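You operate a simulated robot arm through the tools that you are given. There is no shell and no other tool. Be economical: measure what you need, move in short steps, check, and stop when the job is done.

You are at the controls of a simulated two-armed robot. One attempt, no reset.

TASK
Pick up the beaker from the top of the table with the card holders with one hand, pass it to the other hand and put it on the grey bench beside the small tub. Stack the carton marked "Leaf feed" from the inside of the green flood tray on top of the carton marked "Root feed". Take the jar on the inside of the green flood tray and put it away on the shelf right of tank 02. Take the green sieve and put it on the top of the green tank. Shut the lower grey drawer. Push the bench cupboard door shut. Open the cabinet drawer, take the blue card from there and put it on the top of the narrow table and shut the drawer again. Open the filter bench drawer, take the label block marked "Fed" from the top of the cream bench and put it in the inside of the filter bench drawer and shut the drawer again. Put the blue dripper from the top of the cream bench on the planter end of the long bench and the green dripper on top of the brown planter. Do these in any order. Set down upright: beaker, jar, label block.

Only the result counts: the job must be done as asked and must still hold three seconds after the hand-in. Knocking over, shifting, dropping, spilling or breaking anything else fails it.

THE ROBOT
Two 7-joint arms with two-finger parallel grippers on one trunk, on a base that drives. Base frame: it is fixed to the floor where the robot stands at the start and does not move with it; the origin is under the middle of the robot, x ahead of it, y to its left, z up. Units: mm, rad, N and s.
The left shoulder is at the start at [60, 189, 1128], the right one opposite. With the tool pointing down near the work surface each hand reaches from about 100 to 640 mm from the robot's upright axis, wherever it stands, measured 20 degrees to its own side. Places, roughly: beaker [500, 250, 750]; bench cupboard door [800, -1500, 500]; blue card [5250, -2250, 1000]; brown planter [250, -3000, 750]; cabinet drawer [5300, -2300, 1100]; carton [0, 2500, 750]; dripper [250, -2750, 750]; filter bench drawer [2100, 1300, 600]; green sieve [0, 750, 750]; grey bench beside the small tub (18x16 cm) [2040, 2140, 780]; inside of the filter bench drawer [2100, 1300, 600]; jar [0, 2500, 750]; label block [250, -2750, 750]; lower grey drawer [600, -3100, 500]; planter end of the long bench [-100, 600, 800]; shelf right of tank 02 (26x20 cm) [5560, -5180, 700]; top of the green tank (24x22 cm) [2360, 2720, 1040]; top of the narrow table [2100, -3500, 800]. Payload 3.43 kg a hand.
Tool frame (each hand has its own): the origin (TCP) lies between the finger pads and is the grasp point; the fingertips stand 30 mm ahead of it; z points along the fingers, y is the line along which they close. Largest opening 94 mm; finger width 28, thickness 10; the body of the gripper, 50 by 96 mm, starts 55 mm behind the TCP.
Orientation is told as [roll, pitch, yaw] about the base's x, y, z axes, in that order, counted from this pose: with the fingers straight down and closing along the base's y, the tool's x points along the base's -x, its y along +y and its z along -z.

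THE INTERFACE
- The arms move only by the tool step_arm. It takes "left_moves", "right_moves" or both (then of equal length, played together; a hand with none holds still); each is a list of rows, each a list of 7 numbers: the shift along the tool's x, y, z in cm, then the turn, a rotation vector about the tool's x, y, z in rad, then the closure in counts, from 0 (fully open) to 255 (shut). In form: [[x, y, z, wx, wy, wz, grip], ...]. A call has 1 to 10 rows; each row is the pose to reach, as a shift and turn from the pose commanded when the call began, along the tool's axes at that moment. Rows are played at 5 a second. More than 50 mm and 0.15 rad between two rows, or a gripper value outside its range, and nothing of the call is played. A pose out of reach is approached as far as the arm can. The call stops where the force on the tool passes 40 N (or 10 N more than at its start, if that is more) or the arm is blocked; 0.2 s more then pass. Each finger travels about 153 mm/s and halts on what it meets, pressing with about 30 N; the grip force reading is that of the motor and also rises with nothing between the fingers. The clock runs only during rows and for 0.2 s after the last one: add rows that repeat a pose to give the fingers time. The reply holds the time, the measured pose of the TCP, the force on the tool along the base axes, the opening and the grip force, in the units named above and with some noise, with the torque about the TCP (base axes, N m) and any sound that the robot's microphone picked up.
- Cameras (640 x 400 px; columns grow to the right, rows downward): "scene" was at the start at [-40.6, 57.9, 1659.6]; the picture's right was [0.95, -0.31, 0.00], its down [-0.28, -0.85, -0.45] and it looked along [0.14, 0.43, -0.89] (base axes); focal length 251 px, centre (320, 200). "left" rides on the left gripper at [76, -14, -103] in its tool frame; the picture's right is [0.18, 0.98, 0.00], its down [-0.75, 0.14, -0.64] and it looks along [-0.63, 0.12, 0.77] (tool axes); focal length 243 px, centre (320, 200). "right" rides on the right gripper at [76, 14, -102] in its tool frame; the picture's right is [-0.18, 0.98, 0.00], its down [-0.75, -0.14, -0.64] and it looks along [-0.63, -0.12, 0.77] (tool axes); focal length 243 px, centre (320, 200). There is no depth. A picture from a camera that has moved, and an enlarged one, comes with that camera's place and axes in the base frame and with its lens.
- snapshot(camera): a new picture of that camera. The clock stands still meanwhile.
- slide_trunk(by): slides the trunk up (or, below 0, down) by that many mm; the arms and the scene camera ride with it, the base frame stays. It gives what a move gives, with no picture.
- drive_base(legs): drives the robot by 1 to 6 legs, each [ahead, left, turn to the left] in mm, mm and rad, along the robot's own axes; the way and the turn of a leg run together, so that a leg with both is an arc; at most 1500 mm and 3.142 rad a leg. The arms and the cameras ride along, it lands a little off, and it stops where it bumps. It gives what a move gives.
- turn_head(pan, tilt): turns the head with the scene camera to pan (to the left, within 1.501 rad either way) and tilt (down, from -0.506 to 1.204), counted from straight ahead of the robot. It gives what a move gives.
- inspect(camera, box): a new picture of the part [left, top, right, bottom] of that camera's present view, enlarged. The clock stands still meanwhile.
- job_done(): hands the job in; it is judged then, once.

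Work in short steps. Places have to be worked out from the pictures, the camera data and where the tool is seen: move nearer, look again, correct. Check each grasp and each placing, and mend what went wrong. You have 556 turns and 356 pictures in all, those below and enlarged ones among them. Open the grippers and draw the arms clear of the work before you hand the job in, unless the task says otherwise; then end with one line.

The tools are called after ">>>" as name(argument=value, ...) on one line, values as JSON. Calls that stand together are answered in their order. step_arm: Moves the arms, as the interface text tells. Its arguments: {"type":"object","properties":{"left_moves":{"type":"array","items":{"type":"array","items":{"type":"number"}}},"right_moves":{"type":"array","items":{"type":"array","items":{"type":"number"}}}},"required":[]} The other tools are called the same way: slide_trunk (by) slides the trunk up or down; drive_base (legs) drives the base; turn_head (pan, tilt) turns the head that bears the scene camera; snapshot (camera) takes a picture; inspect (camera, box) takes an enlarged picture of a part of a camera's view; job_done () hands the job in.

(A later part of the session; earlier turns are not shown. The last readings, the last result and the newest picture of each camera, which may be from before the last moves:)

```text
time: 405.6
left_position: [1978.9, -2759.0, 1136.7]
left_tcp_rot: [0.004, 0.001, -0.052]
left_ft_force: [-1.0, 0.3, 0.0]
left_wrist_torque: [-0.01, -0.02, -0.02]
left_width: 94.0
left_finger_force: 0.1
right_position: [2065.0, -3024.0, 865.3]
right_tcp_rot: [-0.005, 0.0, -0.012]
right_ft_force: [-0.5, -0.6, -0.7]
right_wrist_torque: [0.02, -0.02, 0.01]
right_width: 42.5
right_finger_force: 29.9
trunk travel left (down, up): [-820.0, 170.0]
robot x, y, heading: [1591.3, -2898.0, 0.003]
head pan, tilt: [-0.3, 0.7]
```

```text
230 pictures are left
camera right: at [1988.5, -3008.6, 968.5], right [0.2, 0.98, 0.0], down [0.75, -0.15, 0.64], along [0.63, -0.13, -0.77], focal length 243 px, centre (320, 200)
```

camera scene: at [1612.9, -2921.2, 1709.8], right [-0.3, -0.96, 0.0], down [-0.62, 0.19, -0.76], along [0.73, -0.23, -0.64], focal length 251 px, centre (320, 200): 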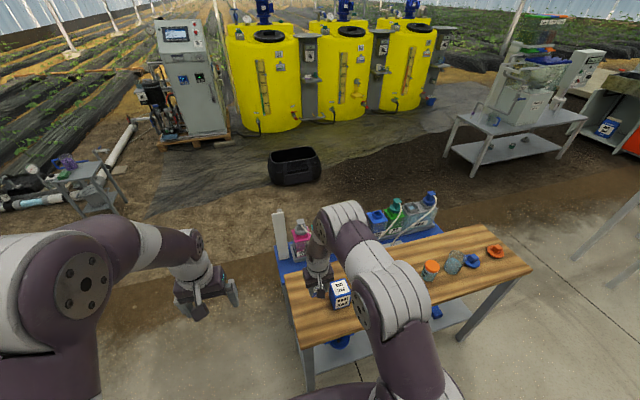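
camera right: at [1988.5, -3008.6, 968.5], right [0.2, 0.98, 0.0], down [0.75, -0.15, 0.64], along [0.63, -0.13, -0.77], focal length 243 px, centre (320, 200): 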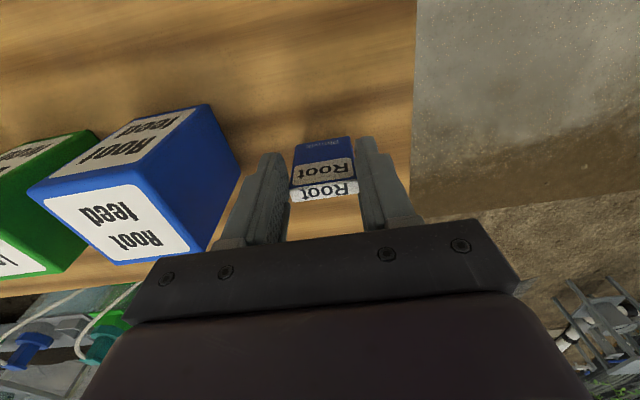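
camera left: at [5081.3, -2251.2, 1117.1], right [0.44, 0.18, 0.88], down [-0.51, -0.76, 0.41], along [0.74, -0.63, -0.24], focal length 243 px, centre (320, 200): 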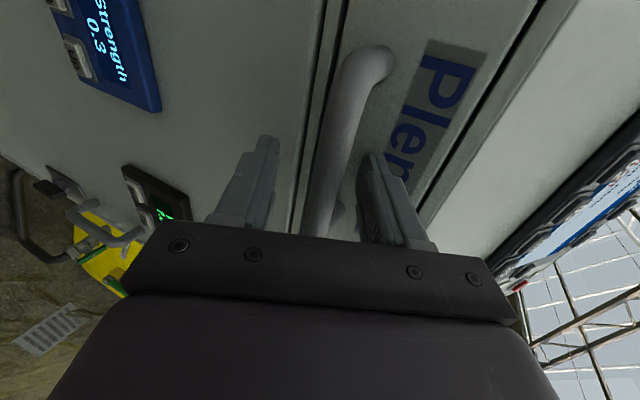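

>>> step_arm(right_moves=[[0, 0, 0.4, 0, 0, 0, 180], [0, 0, 0.8, 0, 0, 0, 180], [0, 0, 1.0, 0, 0, 0, 180], [0, 0, 1.0, 0, 0, 0, 180]])

>>> step_arm(right_moves=[[0, 0, 0.3, 0, 0, 0, 180], [0, 0, 0.6, 0, 0, 0, 180], [0, 0, 0.6, 0, 0, 0, 180]])

```text
time: 406.6
left_position: [1979.4, -2759.4, 1136.0]
left_tcp_rot: [0.004, 0.0, -0.051]
left_ft_force: [0.7, 0.6, -0.5]
left_wrist_torque: [0.04, -0.03, -0.01]
left_width: 94.2
left_finger_force: 0.1
right_position: [2066.4, -3025.7, 857.4]
right_tcp_rot: [-0.006, 0.0, -0.011]
right_ft_force: [0.1, 0.1, 0.3]
right_wrist_torque: [0.0, -0.01, 0.01]
right_width: 43.0
right_finger_force: 30.1
trunk travel left (down, up): [-820.0, 170.0]
robot x, y, heading: [1593.8, -2892.3, -0.005]
head pan, tilt: [-0.3, 0.7]
```

```text
time: 407.4
left_position: [1976.2, -2760.3, 1136.8]
left_tcp_rot: [0.003, -0.001, -0.052]
left_ft_force: [-0.2, -0.2, 0.3]
left_wrist_torque: [-0.01, 0.0, 0.01]
left_width: 94.1
left_finger_force: 0.0
right_position: [2065.3, -3025.3, 852.3]
right_tcp_rot: [-0.004, -0.002, -0.011]
right_ft_force: [-0.2, -6.8, 25.6]
right_wrist_torque: [-0.21, -0.35, -0.11]
right_width: 42.8
right_finger_force: 29.7
trunk travel left (down, up): [-820.0, 170.0]
robot x, y, heading: [1593.1, -2895.8, -0.002]
head pan, tilt: [-0.3, 0.7]
```

Contact with the table. Ease up, open a little, and rise.

>>> step_arm(right_moves=[[0, 0, -0.3, 0, 0, 0, 180], [0, 0, -0.3, 0, 0, 0, 130], [0, 0, -0.3, 0, 0, 0, 105], [0, 0, -0.3, 0, 0, 0, 105], [0, 0, -2, 0, 0, 0, 105], [0, 0, -5, 0, 0, 0, 105], [0, 0, -9, 0, 0, 0, 80]])

>>> snapshot(camera="right")

```text
time: 408.9
left_position: [1977.9, -2759.0, 1136.7]
left_tcp_rot: [0.002, -0.002, -0.051]
left_ft_force: [-0.2, -0.4, -0.3]
left_wrist_torque: [0.01, 0.0, 0.02]
left_width: 93.9
left_finger_force: 0.0
right_position: [2068.0, -3023.5, 940.2]
right_tcp_rot: [-0.005, 0.0, -0.011]
right_ft_force: [-0.3, -0.2, -0.6]
right_wrist_torque: [0.04, 0.02, 0.01]
right_width: 64.5
right_finger_force: 0.0
trunk travel left (down, up): [-820.0, 170.0]
robot x, y, heading: [1588.8, -2894.4, -0.003]
head pan, tilt: [-0.3, 0.7]
```

```text
229 pictures are left
camera right: at [1990.9, -3007.9, 1042.2], right [0.2, 0.98, 0.0], down [0.75, -0.15, 0.64], along [0.63, -0.13, -0.77], focal length 243 px, centre (320, 200)
```

right: 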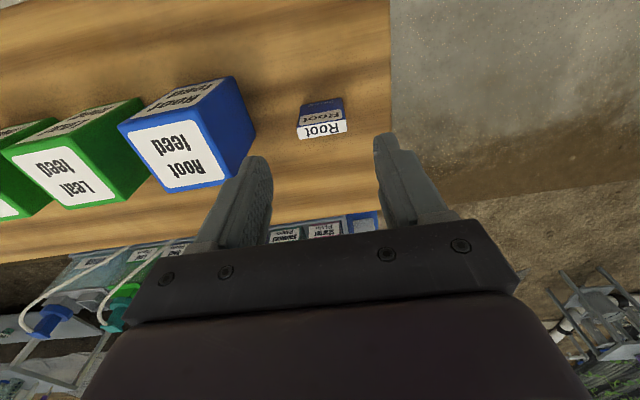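

Card stands on the table. Raise the hand, back off, and turn to face the cream bench.

>>> step_arm(right_moves=[[1, 0, -4, 0, 0, 0, 0], [4, 0, -8, 0, 0, 0, 0], [8, 0, -12, 0, 0, 0, 0], [12, 0, -15, 0, 0, 0, 0], [16, 0, -17, 0, 0, 0, 0], [18, 0, -18, 0, 0, 0, 0]])

>>> drive_base(legs=[[-200, 0, 0], [0, 0, 3.1]])

>>> turn_head(pan=0.0, tilt=0.6)

>>> snapshot(camera="scene")

```text
refused: row 3 steps farther than a row can; nothing moved
```

```text
time: 417.9
left_position: [1005.0, -3028.9, 1137.2]
left_tcp_rot: [0.003, 0.0, 3.092]
left_ft_force: [-0.8, -0.3, 0.6]
left_wrist_torque: [0.0, 0.02, -0.01]
left_width: 94.1
left_finger_force: 0.2
right_position: [913.1, -2764.3, 939.6]
right_tcp_rot: [-0.006, 0.0, 3.133]
right_ft_force: [0.4, 0.3, 0.4]
right_wrist_torque: [0.0, -0.02, 0.01]
right_width: 64.5
right_finger_force: 0.1
trunk travel left (down, up): [-820.0, 170.0]
robot x, y, heading: [1392.7, -2893.4, -3.14]
head pan, tilt: [-0.3, 0.7]
```

```text
time: 418.7
left_position: [1005.0, -3029.4, 1136.1]
left_tcp_rot: [0.002, 0.001, 3.092]
left_ft_force: [0.4, -0.2, -0.3]
left_wrist_torque: [-0.01, 0.01, 0.01]
left_width: 94.1
left_finger_force: 0.1
right_position: [914.7, -2766.0, 938.5]
right_tcp_rot: [-0.005, 0.001, 3.132]
right_ft_force: [0.1, -0.3, 0.1]
right_wrist_torque: [0.01, -0.01, 0.02]
right_width: 64.3
right_finger_force: 0.0
trunk travel left (down, up): [-820.0, 170.0]
robot x, y, heading: [1389.8, -2893.2, -3.141]
head pan, tilt: [0.0, 0.6]
```

```text
228 pictures are left
camera scene: at [1362.9, -2895.8, 1718.4], right [0.0, 1.0, 0.0], down [0.57, 0.0, -0.82], along [-0.82, 0.0, -0.57], focal length 251 px, centre (320, 200)
```

scene: 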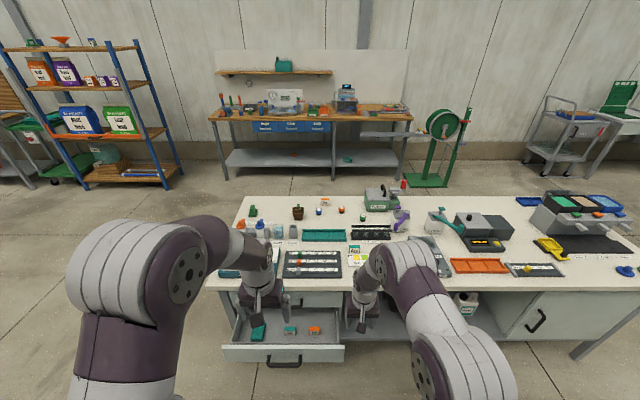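

>>> inspect(camera="scene", box=[200, 180, 420, 380])

>>> inspect(camera="scene", box=[400, 220, 640, 380])

```text
2.00 times, centred on (310, 280) of scene
camera zoom: at [1362.9, -2895.8, 1718.4], right [0.0, 1.0, 0.0], down [0.57, 0.0, -0.82], along [-0.82, 0.0, -0.57], focal length 502 px, centre (340, 40)
```

zoom: 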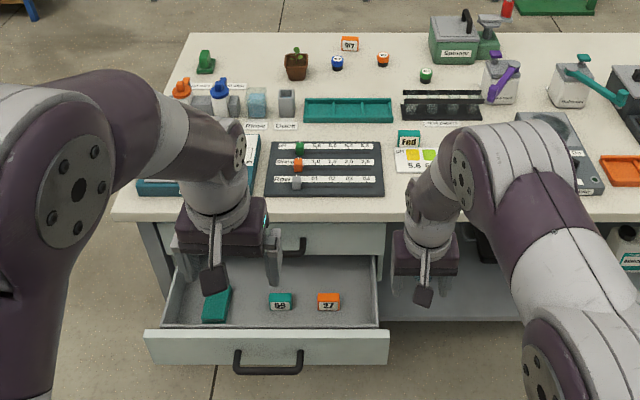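

```text
2.50 times, centred on (520, 300) of scene
camera zoom: at [1362.9, -2895.8, 1718.4], right [0.0, 1.0, 0.0], down [0.57, 0.0, -0.82], along [-0.82, 0.0, -0.57], focal length 628 px, centre (-180, -50)
```

zoom: 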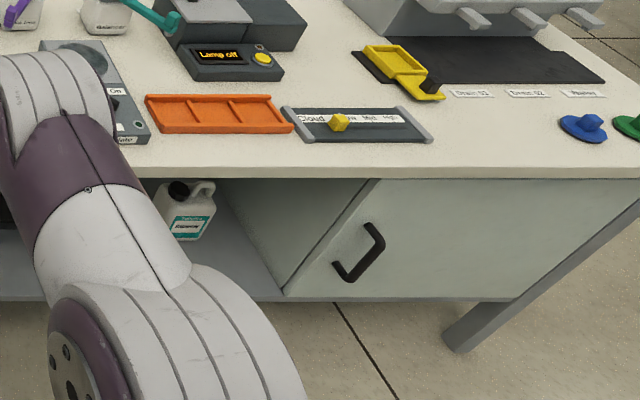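

>>> inspect(camera="scene", box=[230, 185, 400, 270])

```text
3.76 times, centred on (315, 228) of scene
camera zoom: at [1362.9, -2895.8, 1718.4], right [0.0, 1.0, 0.0], down [0.57, 0.0, -0.82], along [-0.82, 0.0, -0.57], focal length 946 px, centre (339, 96)
```

zoom: 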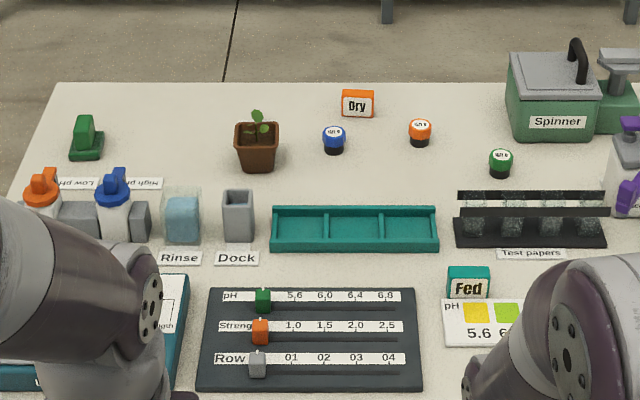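

Drippers: small cylinders at ≈[147,−2904] (blue) and ≈[199,−2642] (green); Fed block ≈[459,−2723]; brown pot ≈[175,−3026]. First the open lower drawer (front at x≈820, y≈−3061): I tilt the left hand forward and lower the trunk.

>>> step_arm(left_moves=[[0, 0, 0, 0, -0.14, 0, 255], [0, 0, 0, 0, -0.28, 0, 255], [0, 0, 0, 0, -0.42, 0, 255], [0, 0, 0, 0, -0.56, 0, 255], [0, 0, 0, 0, -0.7, 0, 255], [0, 0, 0, 0, -0.84, 0, 255], [0, 0, 0, 0, -0.98, 0, 255], [0, 0, 0, 0, -1.12, 0, 255], [0, 0, 0, 0, -1.25, 0, 255], [0, 0, 0, 0, -1.25, 0, 255]])

>>> step_arm(right_moves=[[0, -1, -3, 0, 0, 0, 0], [1, -2, -6, 0, 0, 0, 0], [4, -3, -9, 0, 0, 0, 0], [7, -4, -12, 0, 0, 0, 0], [10, -5, -15, 0, 0, 0, 0]])

>>> slide_trunk(by=-450)

>>> turn_head(pan=0.3, tilt=0.6)

>>> snapshot(camera="scene")

```text
time: 420.9
left_position: [949.8, -3022.5, 1172.8]
left_tcp_rot: [0.138, -1.234, 2.96]
left_ft_force: [0.5, -0.5, 0.7]
left_wrist_torque: [-0.02, -0.01, 0.02]
left_width: 0.0
left_finger_force: 29.5
left hand out of reach, approached as far as the arm can: row 5, 6, 7, 8, 9, 10
right_position: [914.6, -2764.7, 939.3]
right_tcp_rot: [-0.004, 0.0, 3.132]
right_ft_force: [0.8, -0.2, -0.5]
right_wrist_torque: [0.01, -0.02, 0.03]
right_width: 64.4
right_finger_force: 0.0
trunk travel left (down, up): [-820.0, 170.0]
robot x, y, heading: [1394.4, -2889.5, -3.141]
head pan, tilt: [0.0, 0.6]
```

```text
time: 422.1
left_position: [953.2, -3023.8, 1174.6]
left_tcp_rot: [0.139, -1.234, 2.961]
left_ft_force: [0.7, -0.6, -0.5]
left_wrist_torque: [0.0, 0.0, 0.0]
left_width: 0.0
left_finger_force: 29.9
right_position: [1016.1, -2715.1, 1092.0]
right_tcp_rot: [-0.004, -0.002, 3.133]
right_ft_force: [-0.4, 0.4, 0.0]
right_wrist_torque: [0.0, 0.02, 0.01]
right_width: 94.3
right_finger_force: 0.0
trunk travel left (down, up): [-820.0, 170.0]
robot x, y, heading: [1389.2, -2892.3, -3.139]
head pan, tilt: [0.0, 0.6]
```

```text
refused: -450 is not a number from -400 to 400
```

```text
time: 422.9
left_position: [949.4, -3022.4, 1172.5]
left_tcp_rot: [0.138, -1.232, 2.964]
left_ft_force: [0.1, 0.3, 1.7]
left_wrist_torque: [0.03, -0.03, 0.02]
left_width: 0.0
left_finger_force: 30.2
right_position: [1013.8, -2715.3, 1091.0]
right_tcp_rot: [-0.005, 0.002, 3.132]
right_ft_force: [-1.0, -0.4, 0.2]
right_wrist_torque: [-0.01, 0.02, 0.0]
right_width: 94.0
right_finger_force: 0.2
trunk travel left (down, up): [-820.0, 170.0]
robot x, y, heading: [1390.1, -2896.7, -3.143]
head pan, tilt: [0.3, 0.6]
```

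```text
224 pictures are left
camera scene: at [1366.3, -2922.0, 1718.4], right [-0.3, 0.95, 0.0], down [0.54, 0.17, -0.82], along [-0.79, -0.25, -0.57], focal length 251 px, centre (320, 200)
```

scene: 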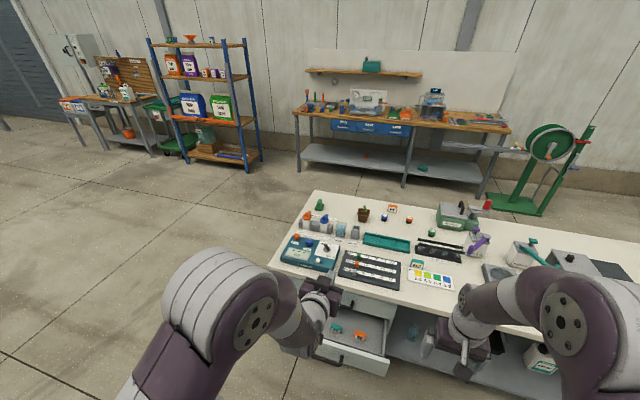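

>>> slide_trunk(by=-400)

>>> slide_trunk(by=-235)

>>> snapshot(camera="scene")

>>> snapshot(camera="left")

```text
time: 426.7
left_position: [950.0, -3023.3, 773.6]
left_tcp_rot: [0.141, -1.232, 2.963]
left_ft_force: [0.0, -0.3, -0.8]
left_wrist_torque: [0.01, 0.0, 0.0]
left_width: 0.1
left_finger_force: 30.4
right_position: [1014.8, -2714.4, 692.0]
right_tcp_rot: [-0.005, 0.0, 3.133]
right_ft_force: [0.6, -0.9, -0.2]
right_wrist_torque: [-0.01, -0.04, -0.01]
right_width: 93.9
right_finger_force: 0.0
trunk travel left (down, up): [-420.0, 570.0]
robot x, y, heading: [1390.7, -2890.5, -3.136]
head pan, tilt: [0.3, 0.6]
```

```text
time: 429.2
left_position: [950.7, -3023.1, 538.1]
left_tcp_rot: [0.14, -1.234, 2.962]
left_ft_force: [-0.6, -0.4, -0.4]
left_wrist_torque: [-0.02, 0.02, 0.0]
left_width: 0.1
left_finger_force: 29.4
right_position: [1014.3, -2715.0, 457.2]
right_tcp_rot: [-0.006, 0.001, 3.132]
right_ft_force: [-0.1, -0.4, -0.6]
right_wrist_torque: [0.0, 0.0, -0.04]
right_width: 94.0
right_finger_force: 0.2
trunk travel left (down, up): [-185.0, 805.0]
robot x, y, heading: [1391.4, -2894.9, -3.142]
head pan, tilt: [0.3, 0.6]
```

```text
223 pictures are left
camera scene: at [1367.1, -2922.0, 1083.4], right [-0.3, 0.95, 0.0], down [0.54, 0.17, -0.83], along [-0.79, -0.25, -0.56], focal length 251 px, centre (320, 200)
```

scene: 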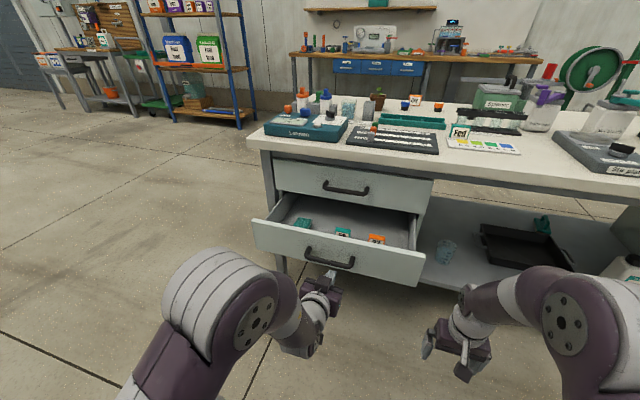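

```text
222 pictures are left
camera left: at [1071.3, -3015.7, 499.4], right [0.01, -0.99, -0.13], down [0.35, -0.12, 0.93], along [-0.94, -0.06, 0.35], focal length 243 px, centre (320, 200)
```

left: 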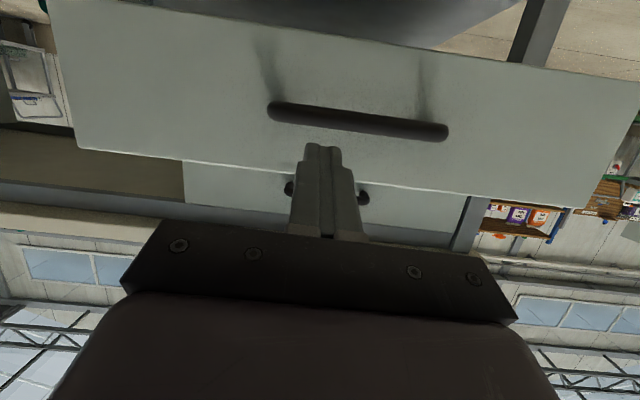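

The fingertips face the drawer front just above its handle. Shift 35 mm toward its centre, rise a bit, and drive forward to push it in.

>>> slide_trunk(by=12)

>>> drive_base(legs=[[0, 35, 0], [200, 0, 0]])

>>> snapshot(camera="scene")

```text
time: 429.8
left_position: [951.1, -3023.7, 550.0]
left_tcp_rot: [0.14, -1.232, 2.965]
left_ft_force: [0.8, -0.3, -0.5]
left_wrist_torque: [0.02, 0.02, 0.02]
left_width: 0.1
left_finger_force: 30.0
right_position: [1014.5, -2714.0, 469.1]
right_tcp_rot: [-0.004, -0.001, 3.131]
right_ft_force: [-0.4, -0.6, 0.7]
right_wrist_torque: [-0.04, 0.01, -0.04]
right_width: 93.9
right_finger_force: 0.1
trunk travel left (down, up): [-197.0, 793.0]
robot x, y, heading: [1389.8, -2893.6, -3.132]
head pan, tilt: [0.3, 0.6]
```

```text
time: 431.9
left_position: [749.5, -3058.1, 549.4]
left_tcp_rot: [0.139, -1.232, 2.963]
left_ft_force: [-1.0, 0.2, 0.2]
left_wrist_torque: [0.03, -0.02, -0.01]
left_width: 0.2
left_finger_force: 29.6
right_position: [814.4, -2750.3, 469.0]
right_tcp_rot: [-0.005, -0.001, 3.131]
right_ft_force: [0.3, -0.4, 1.2]
right_wrist_torque: [0.0, 0.01, 0.0]
right_width: 93.7
right_finger_force: 0.1
trunk travel left (down, up): [-197.0, 793.0]
robot x, y, heading: [1191.6, -2929.2, -3.142]
head pan, tilt: [0.3, 0.6]
```

```text
221 pictures are left
camera scene: at [1166.7, -2957.6, 1095.4], right [-0.3, 0.95, 0.0], down [0.54, 0.17, -0.83], along [-0.79, -0.25, -0.56], focal length 251 px, centre (320, 200)
```

scene: 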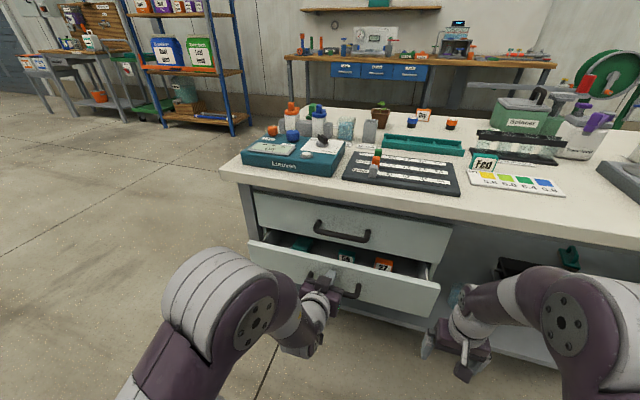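

Pushed most of the way. Drive another 48 mm.

>>> drive_base(legs=[[45, 0, 0]])

>>> inspect(camera="scene", box=[220, 160, 480, 340])

```text
time: 432.8
left_position: [705.3, -3058.5, 549.6]
left_tcp_rot: [0.14, -1.232, 2.961]
left_ft_force: [0.4, 1.0, 0.0]
left_wrist_torque: [-0.02, 0.01, -0.02]
left_width: 0.0
left_finger_force: 30.3
right_position: [769.4, -2751.1, 467.7]
right_tcp_rot: [-0.007, -0.001, 3.134]
right_ft_force: [-0.8, 1.1, -0.1]
right_wrist_torque: [0.0, 0.04, 0.02]
right_width: 93.9
right_finger_force: 0.0
trunk travel left (down, up): [-197.0, 793.0]
robot x, y, heading: [1146.6, -2933.2, -3.141]
head pan, tilt: [0.3, 0.6]
```

```text
2.22 times, centred on (350, 250) of scene
camera zoom: at [1121.2, -2957.8, 1095.4], right [-0.3, 0.95, 0.0], down [0.54, 0.17, -0.83], along [-0.79, -0.25, -0.56], focal length 558 px, centre (253, 89)
```

zoom: 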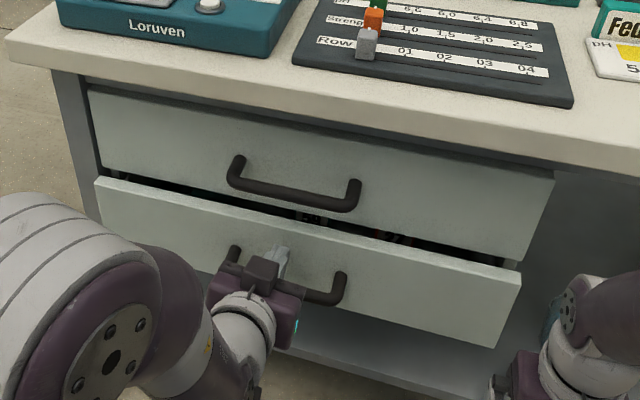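

>>> step_arm(left_moves=[[-0.2, 0.03, 0.56, 0, 0, 0, 255], [-0.4, 0.06, 1.13, 0, 0, 0, 255], [-0.6, 0.09, 1.7, 0, 0, 0, 255], [-0.8, 0.12, 2.26, 0, 0, 0, 255], [-1.0, 0.15, 2.82, 0, 0, 0, 255], [-1.2, 0.18, 3.38, 0, 0, 0, 255], [-1.4, 0.2, 3.95, 0, 0, 0, 255], [-1.6, 0.24, 4.5, 0, 0, 0, 255]])

>>> inspect(camera="scene", box=[220, 160, 480, 340])

```text
time: 434.6
left_position: [670.7, -3054.7, 550.9]
left_tcp_rot: [0.142, -1.233, 2.962]
left_ft_force: [0.0, -0.7, 0.3]
left_wrist_torque: [0.01, -0.01, 0.0]
left_width: 0.3
left_finger_force: 30.1
left hand out of reach, approached as far as the arm can: row 3, 4, 5, 6, 7, 8
right_position: [768.8, -2749.9, 469.0]
right_tcp_rot: [-0.006, 0.0, 3.134]
right_ft_force: [0.6, 0.4, 1.1]
right_wrist_torque: [-0.03, 0.0, 0.02]
right_width: 93.9
right_finger_force: 0.0
trunk travel left (down, up): [-197.0, 793.0]
robot x, y, heading: [1147.7, -2928.4, -3.137]
head pan, tilt: [0.3, 0.6]
```

```text
2.22 times, centred on (350, 250) of scene
camera zoom: at [1121.2, -2957.8, 1095.4], right [-0.3, 0.95, 0.0], down [0.54, 0.17, -0.83], along [-0.79, -0.25, -0.56], focal length 558 px, centre (253, 89)
```

zoom: 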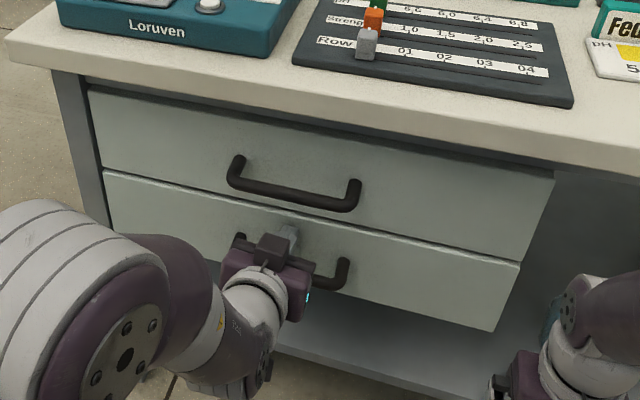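

Nearly flush. Drive 15 mm more to seat it.

>>> drive_base(legs=[[15, 0, 0]])

>>> drive_base(legs=[[12, 0, 0]])

>>> inspect(camera="scene", box=[220, 160, 480, 340])

```text
time: 435.3
left_position: [667.0, -3055.9, 549.9]
left_tcp_rot: [0.146, -1.232, 2.959]
left_ft_force: [16.1, 0.6, 9.3]
left_wrist_torque: [-0.07, 0.35, 0.04]
left_width: 0.0
left_finger_force: 30.0
right_position: [762.8, -2750.0, 469.5]
right_tcp_rot: [-0.005, -0.002, 3.135]
right_ft_force: [0.4, 0.2, 1.0]
right_wrist_torque: [0.0, 0.0, 0.01]
right_width: 94.2
right_finger_force: 0.1
trunk travel left (down, up): [-197.0, 793.0]
robot x, y, heading: [1137.7, -2926.2, -3.135]
head pan, tilt: [0.3, 0.6]
stopped in leg 1: the force on the tool passed its limit at 74 N (the readings are from after the stop); the commanded pose is now the measured one
```

```text
time: 436.1
left_position: [669.0, -3055.1, 551.0]
left_tcp_rot: [0.15, -1.232, 2.955]
left_ft_force: [21.7, 0.2, 13.7]
left_wrist_torque: [-0.07, 0.51, 0.05]
left_width: 0.0
left_finger_force: 30.4
right_position: [762.3, -2750.8, 468.8]
right_tcp_rot: [-0.003, -0.004, 3.134]
right_ft_force: [0.6, -0.9, -1.0]
right_wrist_torque: [-0.03, -0.03, 0.02]
right_width: 93.9
right_finger_force: 0.1
trunk travel left (down, up): [-197.0, 793.0]
robot x, y, heading: [1135.8, -2929.5, -3.131]
head pan, tilt: [0.3, 0.6]
stopped in leg 1: the force on the tool passed its limit at 59 N (the readings are from after the stop); the commanded pose is now the measured one
```

```text
2.22 times, centred on (350, 250) of scene
camera zoom: at [1116.4, -2957.6, 1095.4], right [-0.3, 0.95, 0.0], down [0.54, 0.17, -0.83], along [-0.79, -0.25, -0.56], focal length 558 px, centre (253, 89)
```

zoom: 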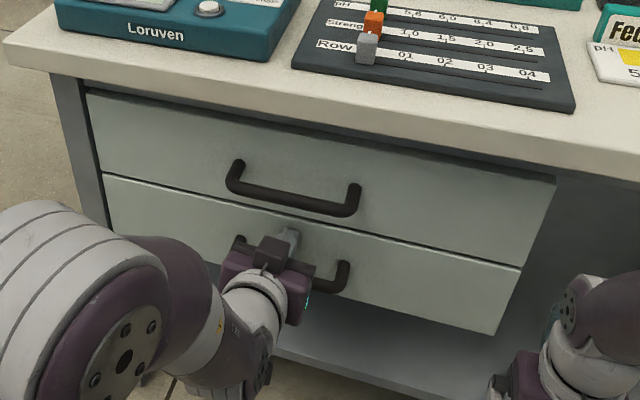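

Lower drawer is against its stop, flush. Back off, raise the trunk, and go look at the cupboard door.

>>> drive_base(legs=[[-350, 0, 0], [0, -900, 0]])

>>> turn_head(pan=-0.3, tilt=0.5)

>>> snapshot(camera="scene")

```text
time: 442.6
left_position: [1002.3, -2176.4, 547.4]
left_tcp_rot: [0.144, -1.228, 2.98]
left_ft_force: [0.5, 0.3, 0.6]
left_wrist_torque: [-0.01, -0.03, -0.01]
left_width: 0.2
left_finger_force: 30.3
right_position: [1089.1, -1869.9, 468.6]
right_tcp_rot: [-0.006, 0.0, -3.128]
right_ft_force: [-0.1, 0.8, 0.4]
right_wrist_torque: [0.01, 0.01, -0.03]
right_width: 94.0
right_finger_force: 0.1
trunk travel left (down, up): [-197.0, 793.0]
robot x, y, heading: [1471.3, -2040.0, -3.115]
head pan, tilt: [0.3, 0.6]
```

```text
time: 443.6
left_position: [1002.2, -2176.6, 548.0]
left_tcp_rot: [0.142, -1.228, 2.982]
left_ft_force: [-0.1, -0.2, -0.6]
left_wrist_torque: [-0.02, -0.01, 0.0]
left_width: 0.2
left_finger_force: 30.0
right_position: [1089.7, -1868.9, 467.5]
right_tcp_rot: [-0.004, -0.001, -3.128]
right_ft_force: [-0.7, 0.3, 0.2]
right_wrist_torque: [0.0, 0.0, -0.02]
right_width: 93.9
right_finger_force: 0.1
trunk travel left (down, up): [-197.0, 793.0]
robot x, y, heading: [1467.8, -2041.5, -3.114]
head pan, tilt: [-0.3, 0.499]
```

```text
217 pictures are left
camera scene: at [1442.5, -2015.7, 1104.5], right [0.27, 0.96, 0.0], down [0.46, -0.13, -0.88], along [-0.85, 0.24, -0.48], focal length 251 px, centre (320, 200)
```

scene: 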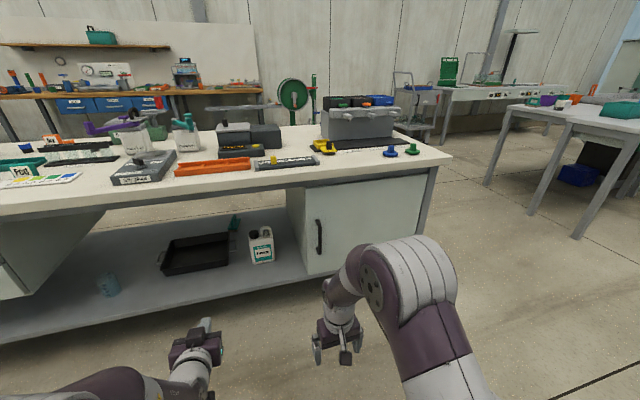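

>>> inspect(camera="scene", box=[260, 120, 460, 290])

```text
2.35 times, centred on (360, 205) of scene
camera zoom: at [1442.5, -2015.7, 1104.5], right [0.27, 0.96, 0.0], down [0.46, -0.13, -0.88], along [-0.85, 0.24, -0.48], focal length 591 px, centre (226, 188)
```

zoom: 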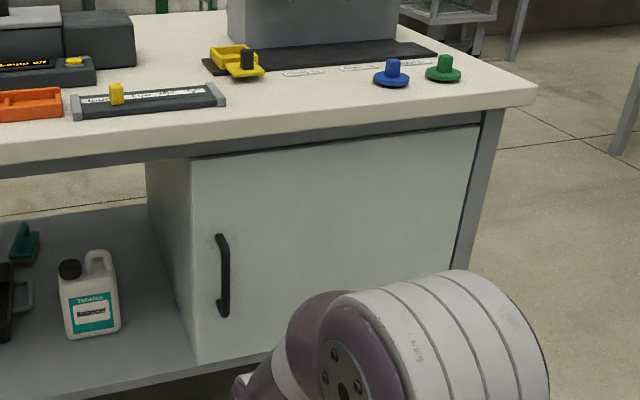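

>>> inspect(camera="scene", box=[295, 170, 375, 280])

>>> inspect(camera="scene", box=[395, 150, 455, 240])

```text
3.64 times, centred on (335, 225) of scene
camera zoom: at [1442.5, -2015.7, 1104.5], right [0.27, 0.96, 0.0], down [0.46, -0.13, -0.88], along [-0.85, 0.24, -0.48], focal length 914 px, centre (266, 109)
```

zoom: 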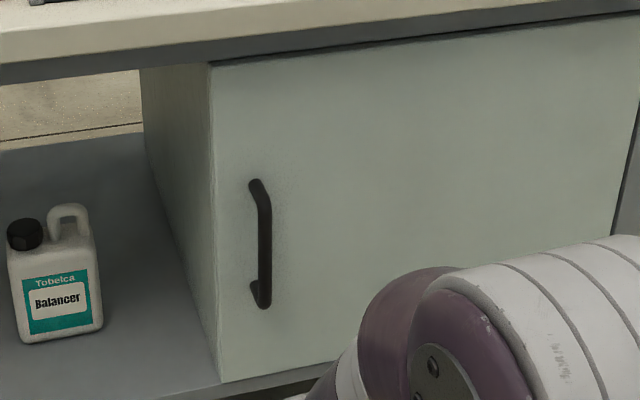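

```text
4.44 times, centred on (425, 195) of scene
camera zoom: at [1442.5, -2015.7, 1104.5], right [0.27, 0.96, 0.0], down [0.46, -0.13, -0.88], along [-0.85, 0.24, -0.48], focal length 1117 px, centre (-147, 222)
```

zoom: 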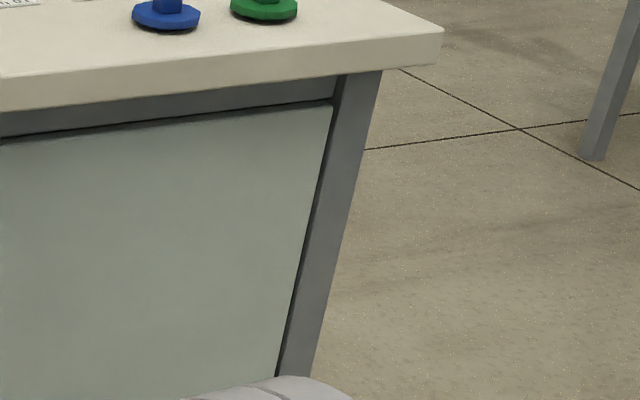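

The door looks closed now (it stood open at the start; my base probably brushed it shut). To be sure I press on it beside the handle with the left fingertips.

>>> drive_base(legs=[[0, -430, -0.027], [260, 0, 0]])

>>> snapshot(camera="left")

```text
time: 447.7
left_position: [740.7, -1724.6, 547.2]
left_tcp_rot: [0.143, -1.226, 2.954]
left_ft_force: [0.4, -0.8, -0.8]
left_wrist_torque: [0.01, 0.04, -0.04]
left_width: 0.2
left_finger_force: 30.8
right_position: [834.9, -1420.0, 467.8]
right_tcp_rot: [-0.004, 0.0, 3.13]
right_ft_force: [-0.4, -0.1, -0.6]
right_wrist_torque: [0.0, 0.02, 0.01]
right_width: 94.1
right_finger_force: 0.0
trunk travel left (down, up): [-197.0, 793.0]
robot x, y, heading: [1210.9, -1599.8, -3.14]
head pan, tilt: [-0.3, 0.499]
```

```text
213 pictures are left
camera left: at [861.5, -1717.2, 510.6], right [0.01, -0.99, -0.13], down [0.35, -0.11, 0.93], along [-0.94, -0.05, 0.34], focal length 243 px, centre (320, 200)
```

left: 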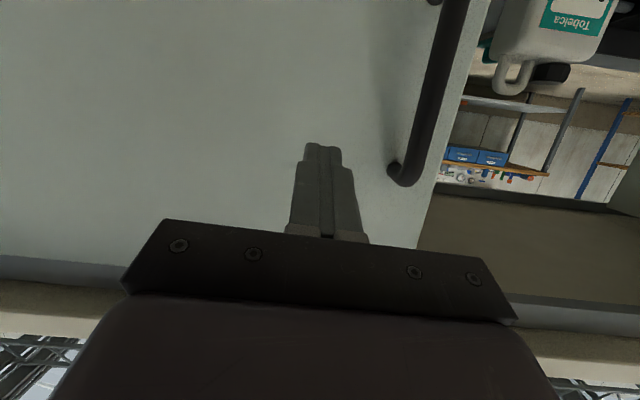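

Advance in small drives until it presses on the door.

>>> drive_base(legs=[[45, 0, 0]])

>>> drive_base(legs=[[20, 0, 0]])

>>> drive_base(legs=[[15, 0, 0]])

```text
time: 448.6
left_position: [697.7, -1725.5, 548.8]
left_tcp_rot: [0.142, -1.226, 2.954]
left_ft_force: [0.5, -0.4, -0.8]
left_wrist_torque: [-0.01, -0.03, -0.02]
left_width: 0.0
left_finger_force: 30.4
right_position: [791.6, -1421.2, 469.0]
right_tcp_rot: [-0.004, -0.001, 3.131]
right_ft_force: [0.7, 0.2, 0.3]
right_wrist_torque: [-0.01, 0.0, 0.0]
right_width: 94.1
right_finger_force: 0.0
trunk travel left (down, up): [-197.0, 793.0]
robot x, y, heading: [1166.8, -1601.1, -3.14]
head pan, tilt: [-0.3, 0.499]
```

```text
time: 449.4
left_position: [677.3, -1724.9, 548.4]
left_tcp_rot: [0.143, -1.226, 2.956]
left_ft_force: [-0.7, -0.6, 0.1]
left_wrist_torque: [0.01, 0.0, 0.0]
left_width: 0.3
left_finger_force: 30.0
right_position: [771.6, -1421.3, 467.7]
right_tcp_rot: [-0.005, -0.001, 3.131]
right_ft_force: [-0.2, 0.2, -0.5]
right_wrist_torque: [0.02, -0.02, -0.03]
right_width: 94.0
right_finger_force: 0.0
trunk travel left (down, up): [-197.0, 793.0]
robot x, y, heading: [1149.3, -1602.6, -3.137]
head pan, tilt: [-0.3, 0.499]
```

```text
time: 450.3
left_position: [666.2, -1724.4, 548.6]
left_tcp_rot: [0.148, -1.226, 2.951]
left_ft_force: [9.3, -0.7, 5.0]
left_wrist_torque: [-0.01, 0.2, 0.02]
left_width: 0.0
left_finger_force: 29.8
right_position: [759.6, -1420.9, 468.3]
right_tcp_rot: [-0.006, -0.001, 3.132]
right_ft_force: [-0.3, 0.0, 0.4]
right_wrist_torque: [0.01, 0.01, 0.01]
right_width: 94.0
right_finger_force: 0.1
trunk travel left (down, up): [-197.0, 793.0]
robot x, y, heading: [1134.9, -1599.8, -3.145]
head pan, tilt: [-0.3, 0.499]
stopped in leg 1: the force on the tool passed its limit at 80 N (the readings are from after the stop); the commanded pose is now the measured one
```

The door is firm against its stop. Back off, raise the trunk, straighten the left hand.

>>> drive_base(legs=[[-350, 0, 0]])

>>> slide_trunk(by=400)

>>> slide_trunk(by=203)

>>> step_arm(left_moves=[[0, 0, 0, 0.001, 0.137, -0.008, 100], [0, 0, 0, 0.003, 0.274, -0.017, 0], [0, 0, 0, 0.004, 0.411, -0.025, 0], [0, 0, 0, 0.005, 0.548, -0.033, 0], [0, 0, 0, 0.007, 0.685, -0.042, 0], [0, 0, 0, 0.008, 0.822, -0.05, 0], [0, 0, 0, 0.009, 0.958, -0.058, 0], [0, 0, 0, 0.011, 1.095, -0.067, 0], [0, 0, 0, 0.012, 1.232, -0.075, 0], [0, 0, 0, 0.012, 1.232, -0.075, 0]])

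```text
time: 452.6
left_position: [1026.0, -1724.5, 546.5]
left_tcp_rot: [0.144, -1.223, 2.952]
left_ft_force: [-0.7, 0.9, 0.4]
left_wrist_torque: [-0.02, 0.0, -0.02]
left_width: 0.2
left_finger_force: 29.8
right_position: [1118.2, -1420.2, 467.6]
right_tcp_rot: [-0.004, 0.0, 3.13]
right_ft_force: [-0.4, 0.4, 0.0]
right_wrist_torque: [0.02, 0.02, 0.0]
right_width: 94.1
right_finger_force: 0.0
trunk travel left (down, up): [-197.0, 793.0]
robot x, y, heading: [1495.5, -1595.6, -3.142]
head pan, tilt: [-0.3, 0.499]
```

```text
time: 456.4
left_position: [1027.4, -1724.1, 947.2]
left_tcp_rot: [0.145, -1.226, 2.952]
left_ft_force: [-0.2, -0.2, -0.2]
left_wrist_torque: [0.0, -0.02, -0.01]
left_width: 0.0
left_finger_force: 30.2
right_position: [1119.1, -1420.1, 867.3]
right_tcp_rot: [-0.006, -0.001, 3.131]
right_ft_force: [0.2, -0.1, 0.6]
right_wrist_torque: [0.02, 0.0, -0.03]
right_width: 93.8
right_finger_force: 0.1
trunk travel left (down, up): [-597.0, 393.0]
robot x, y, heading: [1497.5, -1598.7, -3.14]
head pan, tilt: [-0.3, 0.499]
```

```text
time: 458.6
left_position: [1025.4, -1724.4, 1150.6]
left_tcp_rot: [0.145, -1.226, 2.953]
left_ft_force: [0.5, -0.6, 0.0]
left_wrist_torque: [-0.03, 0.01, -0.02]
left_width: 0.0
left_finger_force: 29.7
right_position: [1119.4, -1419.7, 1071.1]
right_tcp_rot: [-0.005, 0.0, 3.131]
right_ft_force: [-0.7, 0.6, 0.1]
right_wrist_torque: [-0.01, 0.05, 0.0]
right_width: 94.0
right_finger_force: 0.1
trunk travel left (down, up): [-800.0, 190.0]
robot x, y, heading: [1495.0, -1599.5, -3.142]
head pan, tilt: [-0.3, 0.499]
```

```text
time: 460.8
left_position: [1026.9, -1725.9, 1149.3]
left_tcp_rot: [-0.002, 0.004, 3.141]
left_ft_force: [-0.3, -0.5, 0.0]
left_wrist_torque: [0.0, 0.01, 0.01]
left_width: 93.8
left_finger_force: 0.0
left hand out of reach, approached as far as the arm can: row 5, 6
right_position: [1118.5, -1420.3, 1070.5]
right_tcp_rot: [-0.006, 0.002, 3.129]
right_ft_force: [0.3, -0.3, 0.9]
right_wrist_torque: [-0.02, 0.02, 0.02]
right_width: 93.8
right_finger_force: 0.0
trunk travel left (down, up): [-800.0, 190.0]
robot x, y, heading: [1498.2, -1603.3, -3.137]
head pan, tilt: [-0.3, 0.499]
```

Next the "Fed" block with the right hand, from the bench's east side.

>>> drive_base(legs=[[0, 1270, 0], [480, 0, 0]])

>>> turn_head(pan=-0.3, tilt=0.8)

>>> snapshot(camera="scene")

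>>> snapshot(camera="right")

```text
time: 469.5
left_position: [536.9, -2945.3, 1148.2]
left_tcp_rot: [-0.001, 0.005, 3.121]
left_ft_force: [-0.3, 0.8, 0.7]
left_wrist_torque: [-0.01, -0.01, 0.02]
left_width: 93.9
left_finger_force: 0.0
right_position: [635.0, -2642.1, 1071.0]
right_tcp_rot: [-0.005, -0.001, 3.112]
right_ft_force: [0.0, 0.2, 0.5]
right_wrist_torque: [-0.01, -0.03, -0.01]
right_width: 94.3
right_finger_force: 0.0
trunk travel left (down, up): [-800.0, 190.0]
robot x, y, heading: [1008.0, -2829.5, 3.124]
head pan, tilt: [-0.3, 0.499]
```

```text
time: 470.3
left_position: [535.7, -2944.4, 1149.1]
left_tcp_rot: [0.0, 0.002, 3.12]
left_ft_force: [0.1, 0.1, 0.1]
left_wrist_torque: [-0.05, -0.01, 0.01]
left_width: 93.9
left_finger_force: 0.1
right_position: [634.8, -2641.0, 1071.5]
right_tcp_rot: [-0.004, 0.0, 3.111]
right_ft_force: [0.0, 0.1, 0.0]
right_wrist_torque: [-0.02, 0.01, 0.03]
right_width: 94.0
right_finger_force: 0.1
trunk travel left (down, up): [-800.0, 190.0]
robot x, y, heading: [1010.9, -2827.9, 3.123]
head pan, tilt: [-0.3, 0.799]
```

```text
212 pictures are left
camera scene: at [990.8, -2806.0, 1681.6], right [0.31, 0.95, 0.0], down [0.68, -0.22, -0.7], along [-0.66, 0.22, -0.72], focal length 251 px, centre (320, 200)
```

scene: 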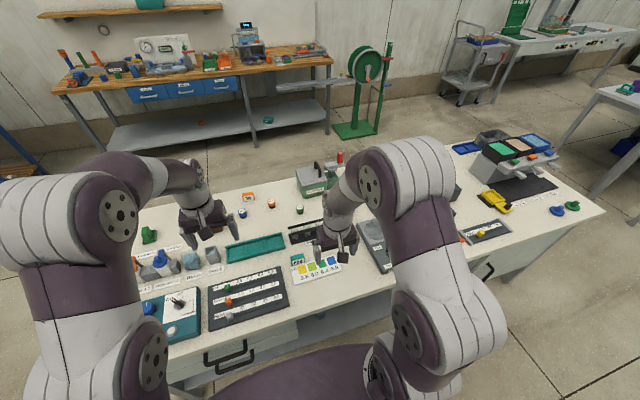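

```text
211 pictures are left
camera right: at [708.5, -2657.9, 1173.7], right [-0.21, -0.98, 0.0], down [-0.75, 0.16, 0.64], along [-0.63, 0.14, -0.77], focal length 243 px, centre (320, 200)
```

right: 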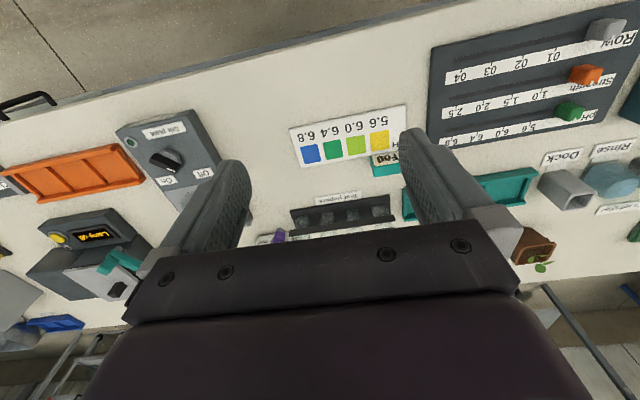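

>>> step_arm(right_moves=[[-3, 1.5, 2.5, 0, 0, 0, 0], [-6, 3, 5, 0, 0, 0, 0], [-9, 4.5, 7.5, 0, 0, 0, 0], [-12, 6, 10, 0, 0, 0, 0], [-15, 7.5, 12.5, 0, 0, 0, 0], [-17.1, 8.7, 15, 0, 0, 0, 0], [-17.1, 8.7, 15, 0, 0, 0, 0]])

>>> snapshot(camera="right")

```text
time: 471.9
left_position: [536.4, -2944.9, 1149.8]
left_tcp_rot: [0.002, 0.003, 3.122]
left_ft_force: [0.0, -1.1, -0.1]
left_wrist_torque: [-0.02, -0.01, 0.0]
left_width: 94.0
left_finger_force: 0.0
right_position: [462.4, -2721.1, 922.1]
right_tcp_rot: [-0.004, 0.001, 3.11]
right_ft_force: [0.2, 0.6, 0.4]
right_wrist_torque: [0.03, 0.02, -0.01]
right_width: 94.0
right_finger_force: 0.0
trunk travel left (down, up): [-800.0, 190.0]
robot x, y, heading: [1011.5, -2829.6, 3.124]
head pan, tilt: [-0.3, 0.799]
```

```text
210 pictures are left
camera right: at [536.6, -2738.0, 1023.4], right [-0.21, -0.98, 0.0], down [-0.75, 0.16, 0.64], along [-0.63, 0.14, -0.77], focal length 243 px, centre (320, 200)
```

right: 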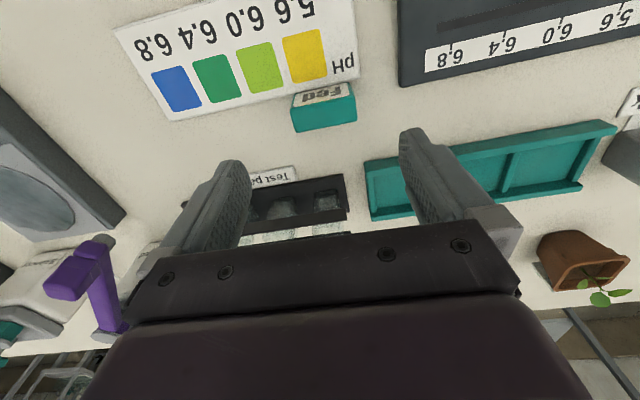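

>>> step_arm(right_moves=[[-0.2, 0.4, 3, 0, 0, 0, 0], [-0.2, 0.4, 6, 0, 0, 0, 0], [-0.2, 0.4, 8.5, 0, 0, 0, 0], [-0.2, 0.4, 9.8, 0, 0, 0, 0], [-0.2, 0.4, 9.8, 0, 0, 0, 0]])

>>> snapshot(camera="right")

```text
time: 473.1
left_position: [537.1, -2944.4, 1148.7]
left_tcp_rot: [0.0, 0.004, 3.119]
left_ft_force: [-0.1, -0.1, 0.7]
left_wrist_torque: [0.0, -0.03, -0.03]
left_width: 94.0
left_finger_force: 0.1
right_position: [458.6, -2723.7, 822.9]
right_tcp_rot: [-0.005, -0.001, 3.112]
right_ft_force: [-0.7, 0.4, 0.1]
right_wrist_torque: [-0.02, 0.0, 0.01]
right_width: 94.0
right_finger_force: 0.0
trunk travel left (down, up): [-800.0, 190.0]
robot x, y, heading: [1008.8, -2827.1, 3.126]
head pan, tilt: [-0.3, 0.799]
```

```text
209 pictures are left
camera right: at [532.6, -2741.3, 925.5], right [-0.21, -0.98, 0.0], down [-0.75, 0.16, 0.64], along [-0.63, 0.14, -0.77], focal length 243 px, centre (320, 200)
```

right: 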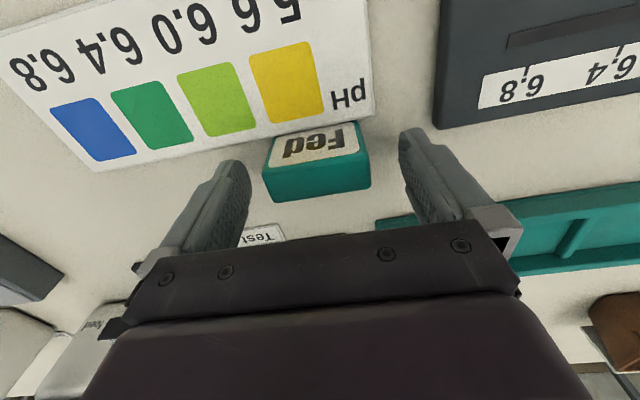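

>>> step_arm(right_moves=[[0, 0, 0.4, 0, 0, 0, 0], [0, 0, 0.4, 0, 0, 0, 80], [0, 0, 0.4, 0, 0, 0, 150], [0, 0, 0.4, 0, 0, 0, 170], [0, 0, 0.4, 0, 0, 0, 170]])

>>> step_arm(right_moves=[[0, 0, -3, 0, 0, 0, 170], [0, 0, -7, 0, 0, 0, 170], [0, 0, -11, 0, 0, 0, 170], [0, 0, -11, 0, 0, 0, 170]])

>>> snapshot(camera="right")

```text
time: 474.3
left_position: [536.5, -2943.7, 1149.9]
left_tcp_rot: [-0.001, 0.003, 3.121]
left_ft_force: [0.7, 0.6, -0.6]
left_wrist_torque: [0.01, 0.03, -0.01]
left_width: 94.1
left_finger_force: 0.0
right_position: [457.2, -2725.3, 819.6]
right_tcp_rot: [-0.006, 0.001, 3.113]
right_ft_force: [0.3, -0.6, 0.5]
right_wrist_torque: [0.01, 0.01, -0.01]
right_width: 58.4
right_finger_force: 30.0
trunk travel left (down, up): [-800.0, 190.0]
robot x, y, heading: [1009.7, -2829.7, 3.128]
head pan, tilt: [-0.3, 0.799]
```

```text
time: 475.3
left_position: [535.3, -2943.0, 1150.3]
left_tcp_rot: [-0.002, 0.004, 3.121]
left_ft_force: [0.2, 0.3, -0.1]
left_wrist_torque: [0.02, 0.01, 0.03]
left_width: 94.1
left_finger_force: 0.1
right_position: [462.2, -2725.1, 927.2]
right_tcp_rot: [-0.006, 0.0, 3.11]
right_ft_force: [0.0, -0.5, 0.1]
right_wrist_torque: [0.03, 0.0, -0.01]
right_width: 58.0
right_finger_force: 29.9
trunk travel left (down, up): [-800.0, 190.0]
robot x, y, heading: [1008.3, -2826.2, 3.124]
head pan, tilt: [-0.3, 0.799]
```

```text
208 pictures are left
camera right: at [535.6, -2741.7, 1030.7], right [-0.21, -0.98, 0.0], down [-0.75, 0.16, 0.64], along [-0.63, 0.14, -0.77], focal length 243 px, centre (320, 200)
```

right: 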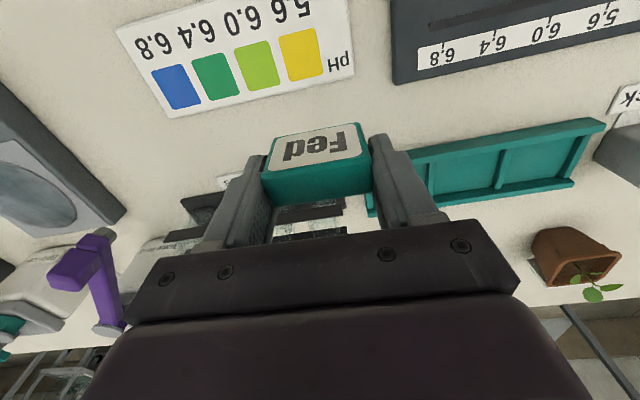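

Fed block held. Raise, retract, and drive to the filter bench.

>>> step_arm(right_moves=[[0, 0, -4, 0, 0, 0, 170], [2, 0, -8, 0, 0, 0, 170], [5, 0, -12, 0, 0, 0, 170], [9, 0, -14, 0, 0, 0, 170], [13, 0, -15, 0, 0, 0, 170], [15, 0, -15, 0, 0, 0, 170]])

>>> drive_base(legs=[[-270, 0, 0], [0, 0, -3.12], [0, 1400, 0], [0, 1400, 0], [0, 1300, 0]])

>>> turn_head(pan=0.0, tilt=0.6)

>>> snapshot(camera="scene")

```text
time: 476.7
left_position: [537.0, -2944.2, 1149.2]
left_tcp_rot: [0.0, 0.003, 3.12]
left_ft_force: [-0.6, 0.3, 0.4]
left_wrist_torque: [0.0, 0.0, -0.01]
left_width: 94.0
left_finger_force: 0.0
right_position: [608.6, -2730.0, 1081.2]
right_tcp_rot: [-0.004, 0.001, 3.112]
right_ft_force: [0.5, 1.0, -1.3]
right_wrist_torque: [0.02, 0.0, 0.01]
right_width: 58.1
right_finger_force: 30.1
trunk travel left (down, up): [-800.0, 190.0]
robot x, y, heading: [1008.1, -2826.3, 3.122]
head pan, tilt: [-0.3, 0.799]
```

```text
time: 505.7
left_position: [1919.9, 1445.0, 1148.4]
left_tcp_rot: [0.0, 0.003, -0.026]
left_ft_force: [0.5, 0.6, 0.2]
left_wrist_torque: [0.0, -0.01, -0.01]
left_width: 94.3
left_finger_force: 0.0
right_position: [1846.8, 1230.7, 1079.7]
right_tcp_rot: [-0.006, 0.001, -0.034]
right_ft_force: [-0.7, -0.4, -0.7]
right_wrist_torque: [0.04, 0.02, -0.02]
right_width: 58.2
right_finger_force: 30.0
trunk travel left (down, up): [-800.0, 190.0]
robot x, y, heading: [1448.8, 1331.4, -0.021]
head pan, tilt: [-0.3, 0.799]
```

```text
time: 506.5
left_position: [1918.7, 1445.0, 1149.3]
left_tcp_rot: [0.001, 0.005, -0.028]
left_ft_force: [-0.7, -1.1, -0.7]
left_wrist_torque: [0.0, -0.01, 0.0]
left_width: 94.1
left_finger_force: 0.2
right_position: [1846.1, 1230.9, 1080.4]
right_tcp_rot: [-0.006, -0.001, -0.035]
right_ft_force: [0.5, -0.7, -0.6]
right_wrist_torque: [0.02, 0.01, 0.04]
right_width: 57.7
right_finger_force: 30.2
trunk travel left (down, up): [-800.0, 190.0]
robot x, y, heading: [1448.5, 1332.0, -0.022]
head pan, tilt: [0.0, 0.6]
```

```text
207 pictures are left
camera scene: at [1475.5, 1328.6, 1698.3], right [-0.02, -1.0, 0.0], down [-0.57, 0.01, -0.82], along [0.82, -0.02, -0.57], focal length 251 px, centre (320, 200)
```

scene: 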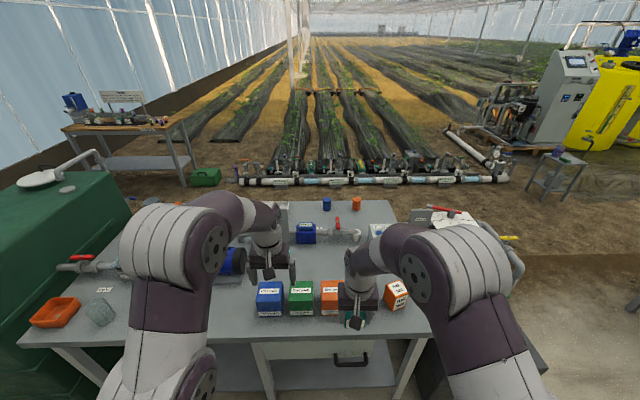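

>>> inspect(camera="scene", box=[230, 260, 430, 400])

```text
2.86 times, centred on (330, 330) of scene
camera zoom: at [1475.5, 1328.6, 1698.3], right [-0.02, -1.0, 0.0], down [-0.57, 0.01, -0.82], along [0.82, -0.02, -0.57], focal length 718 px, centre (291, -171)
```

zoom: 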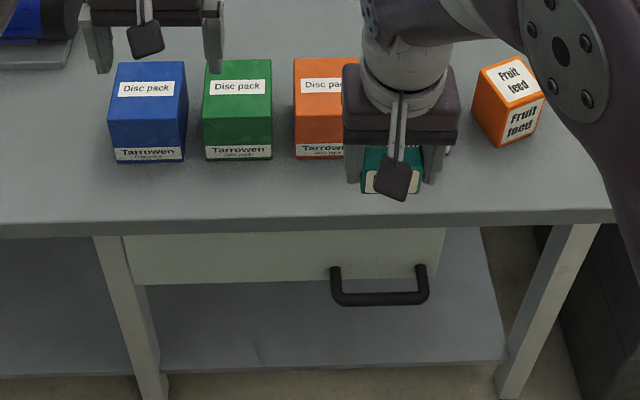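

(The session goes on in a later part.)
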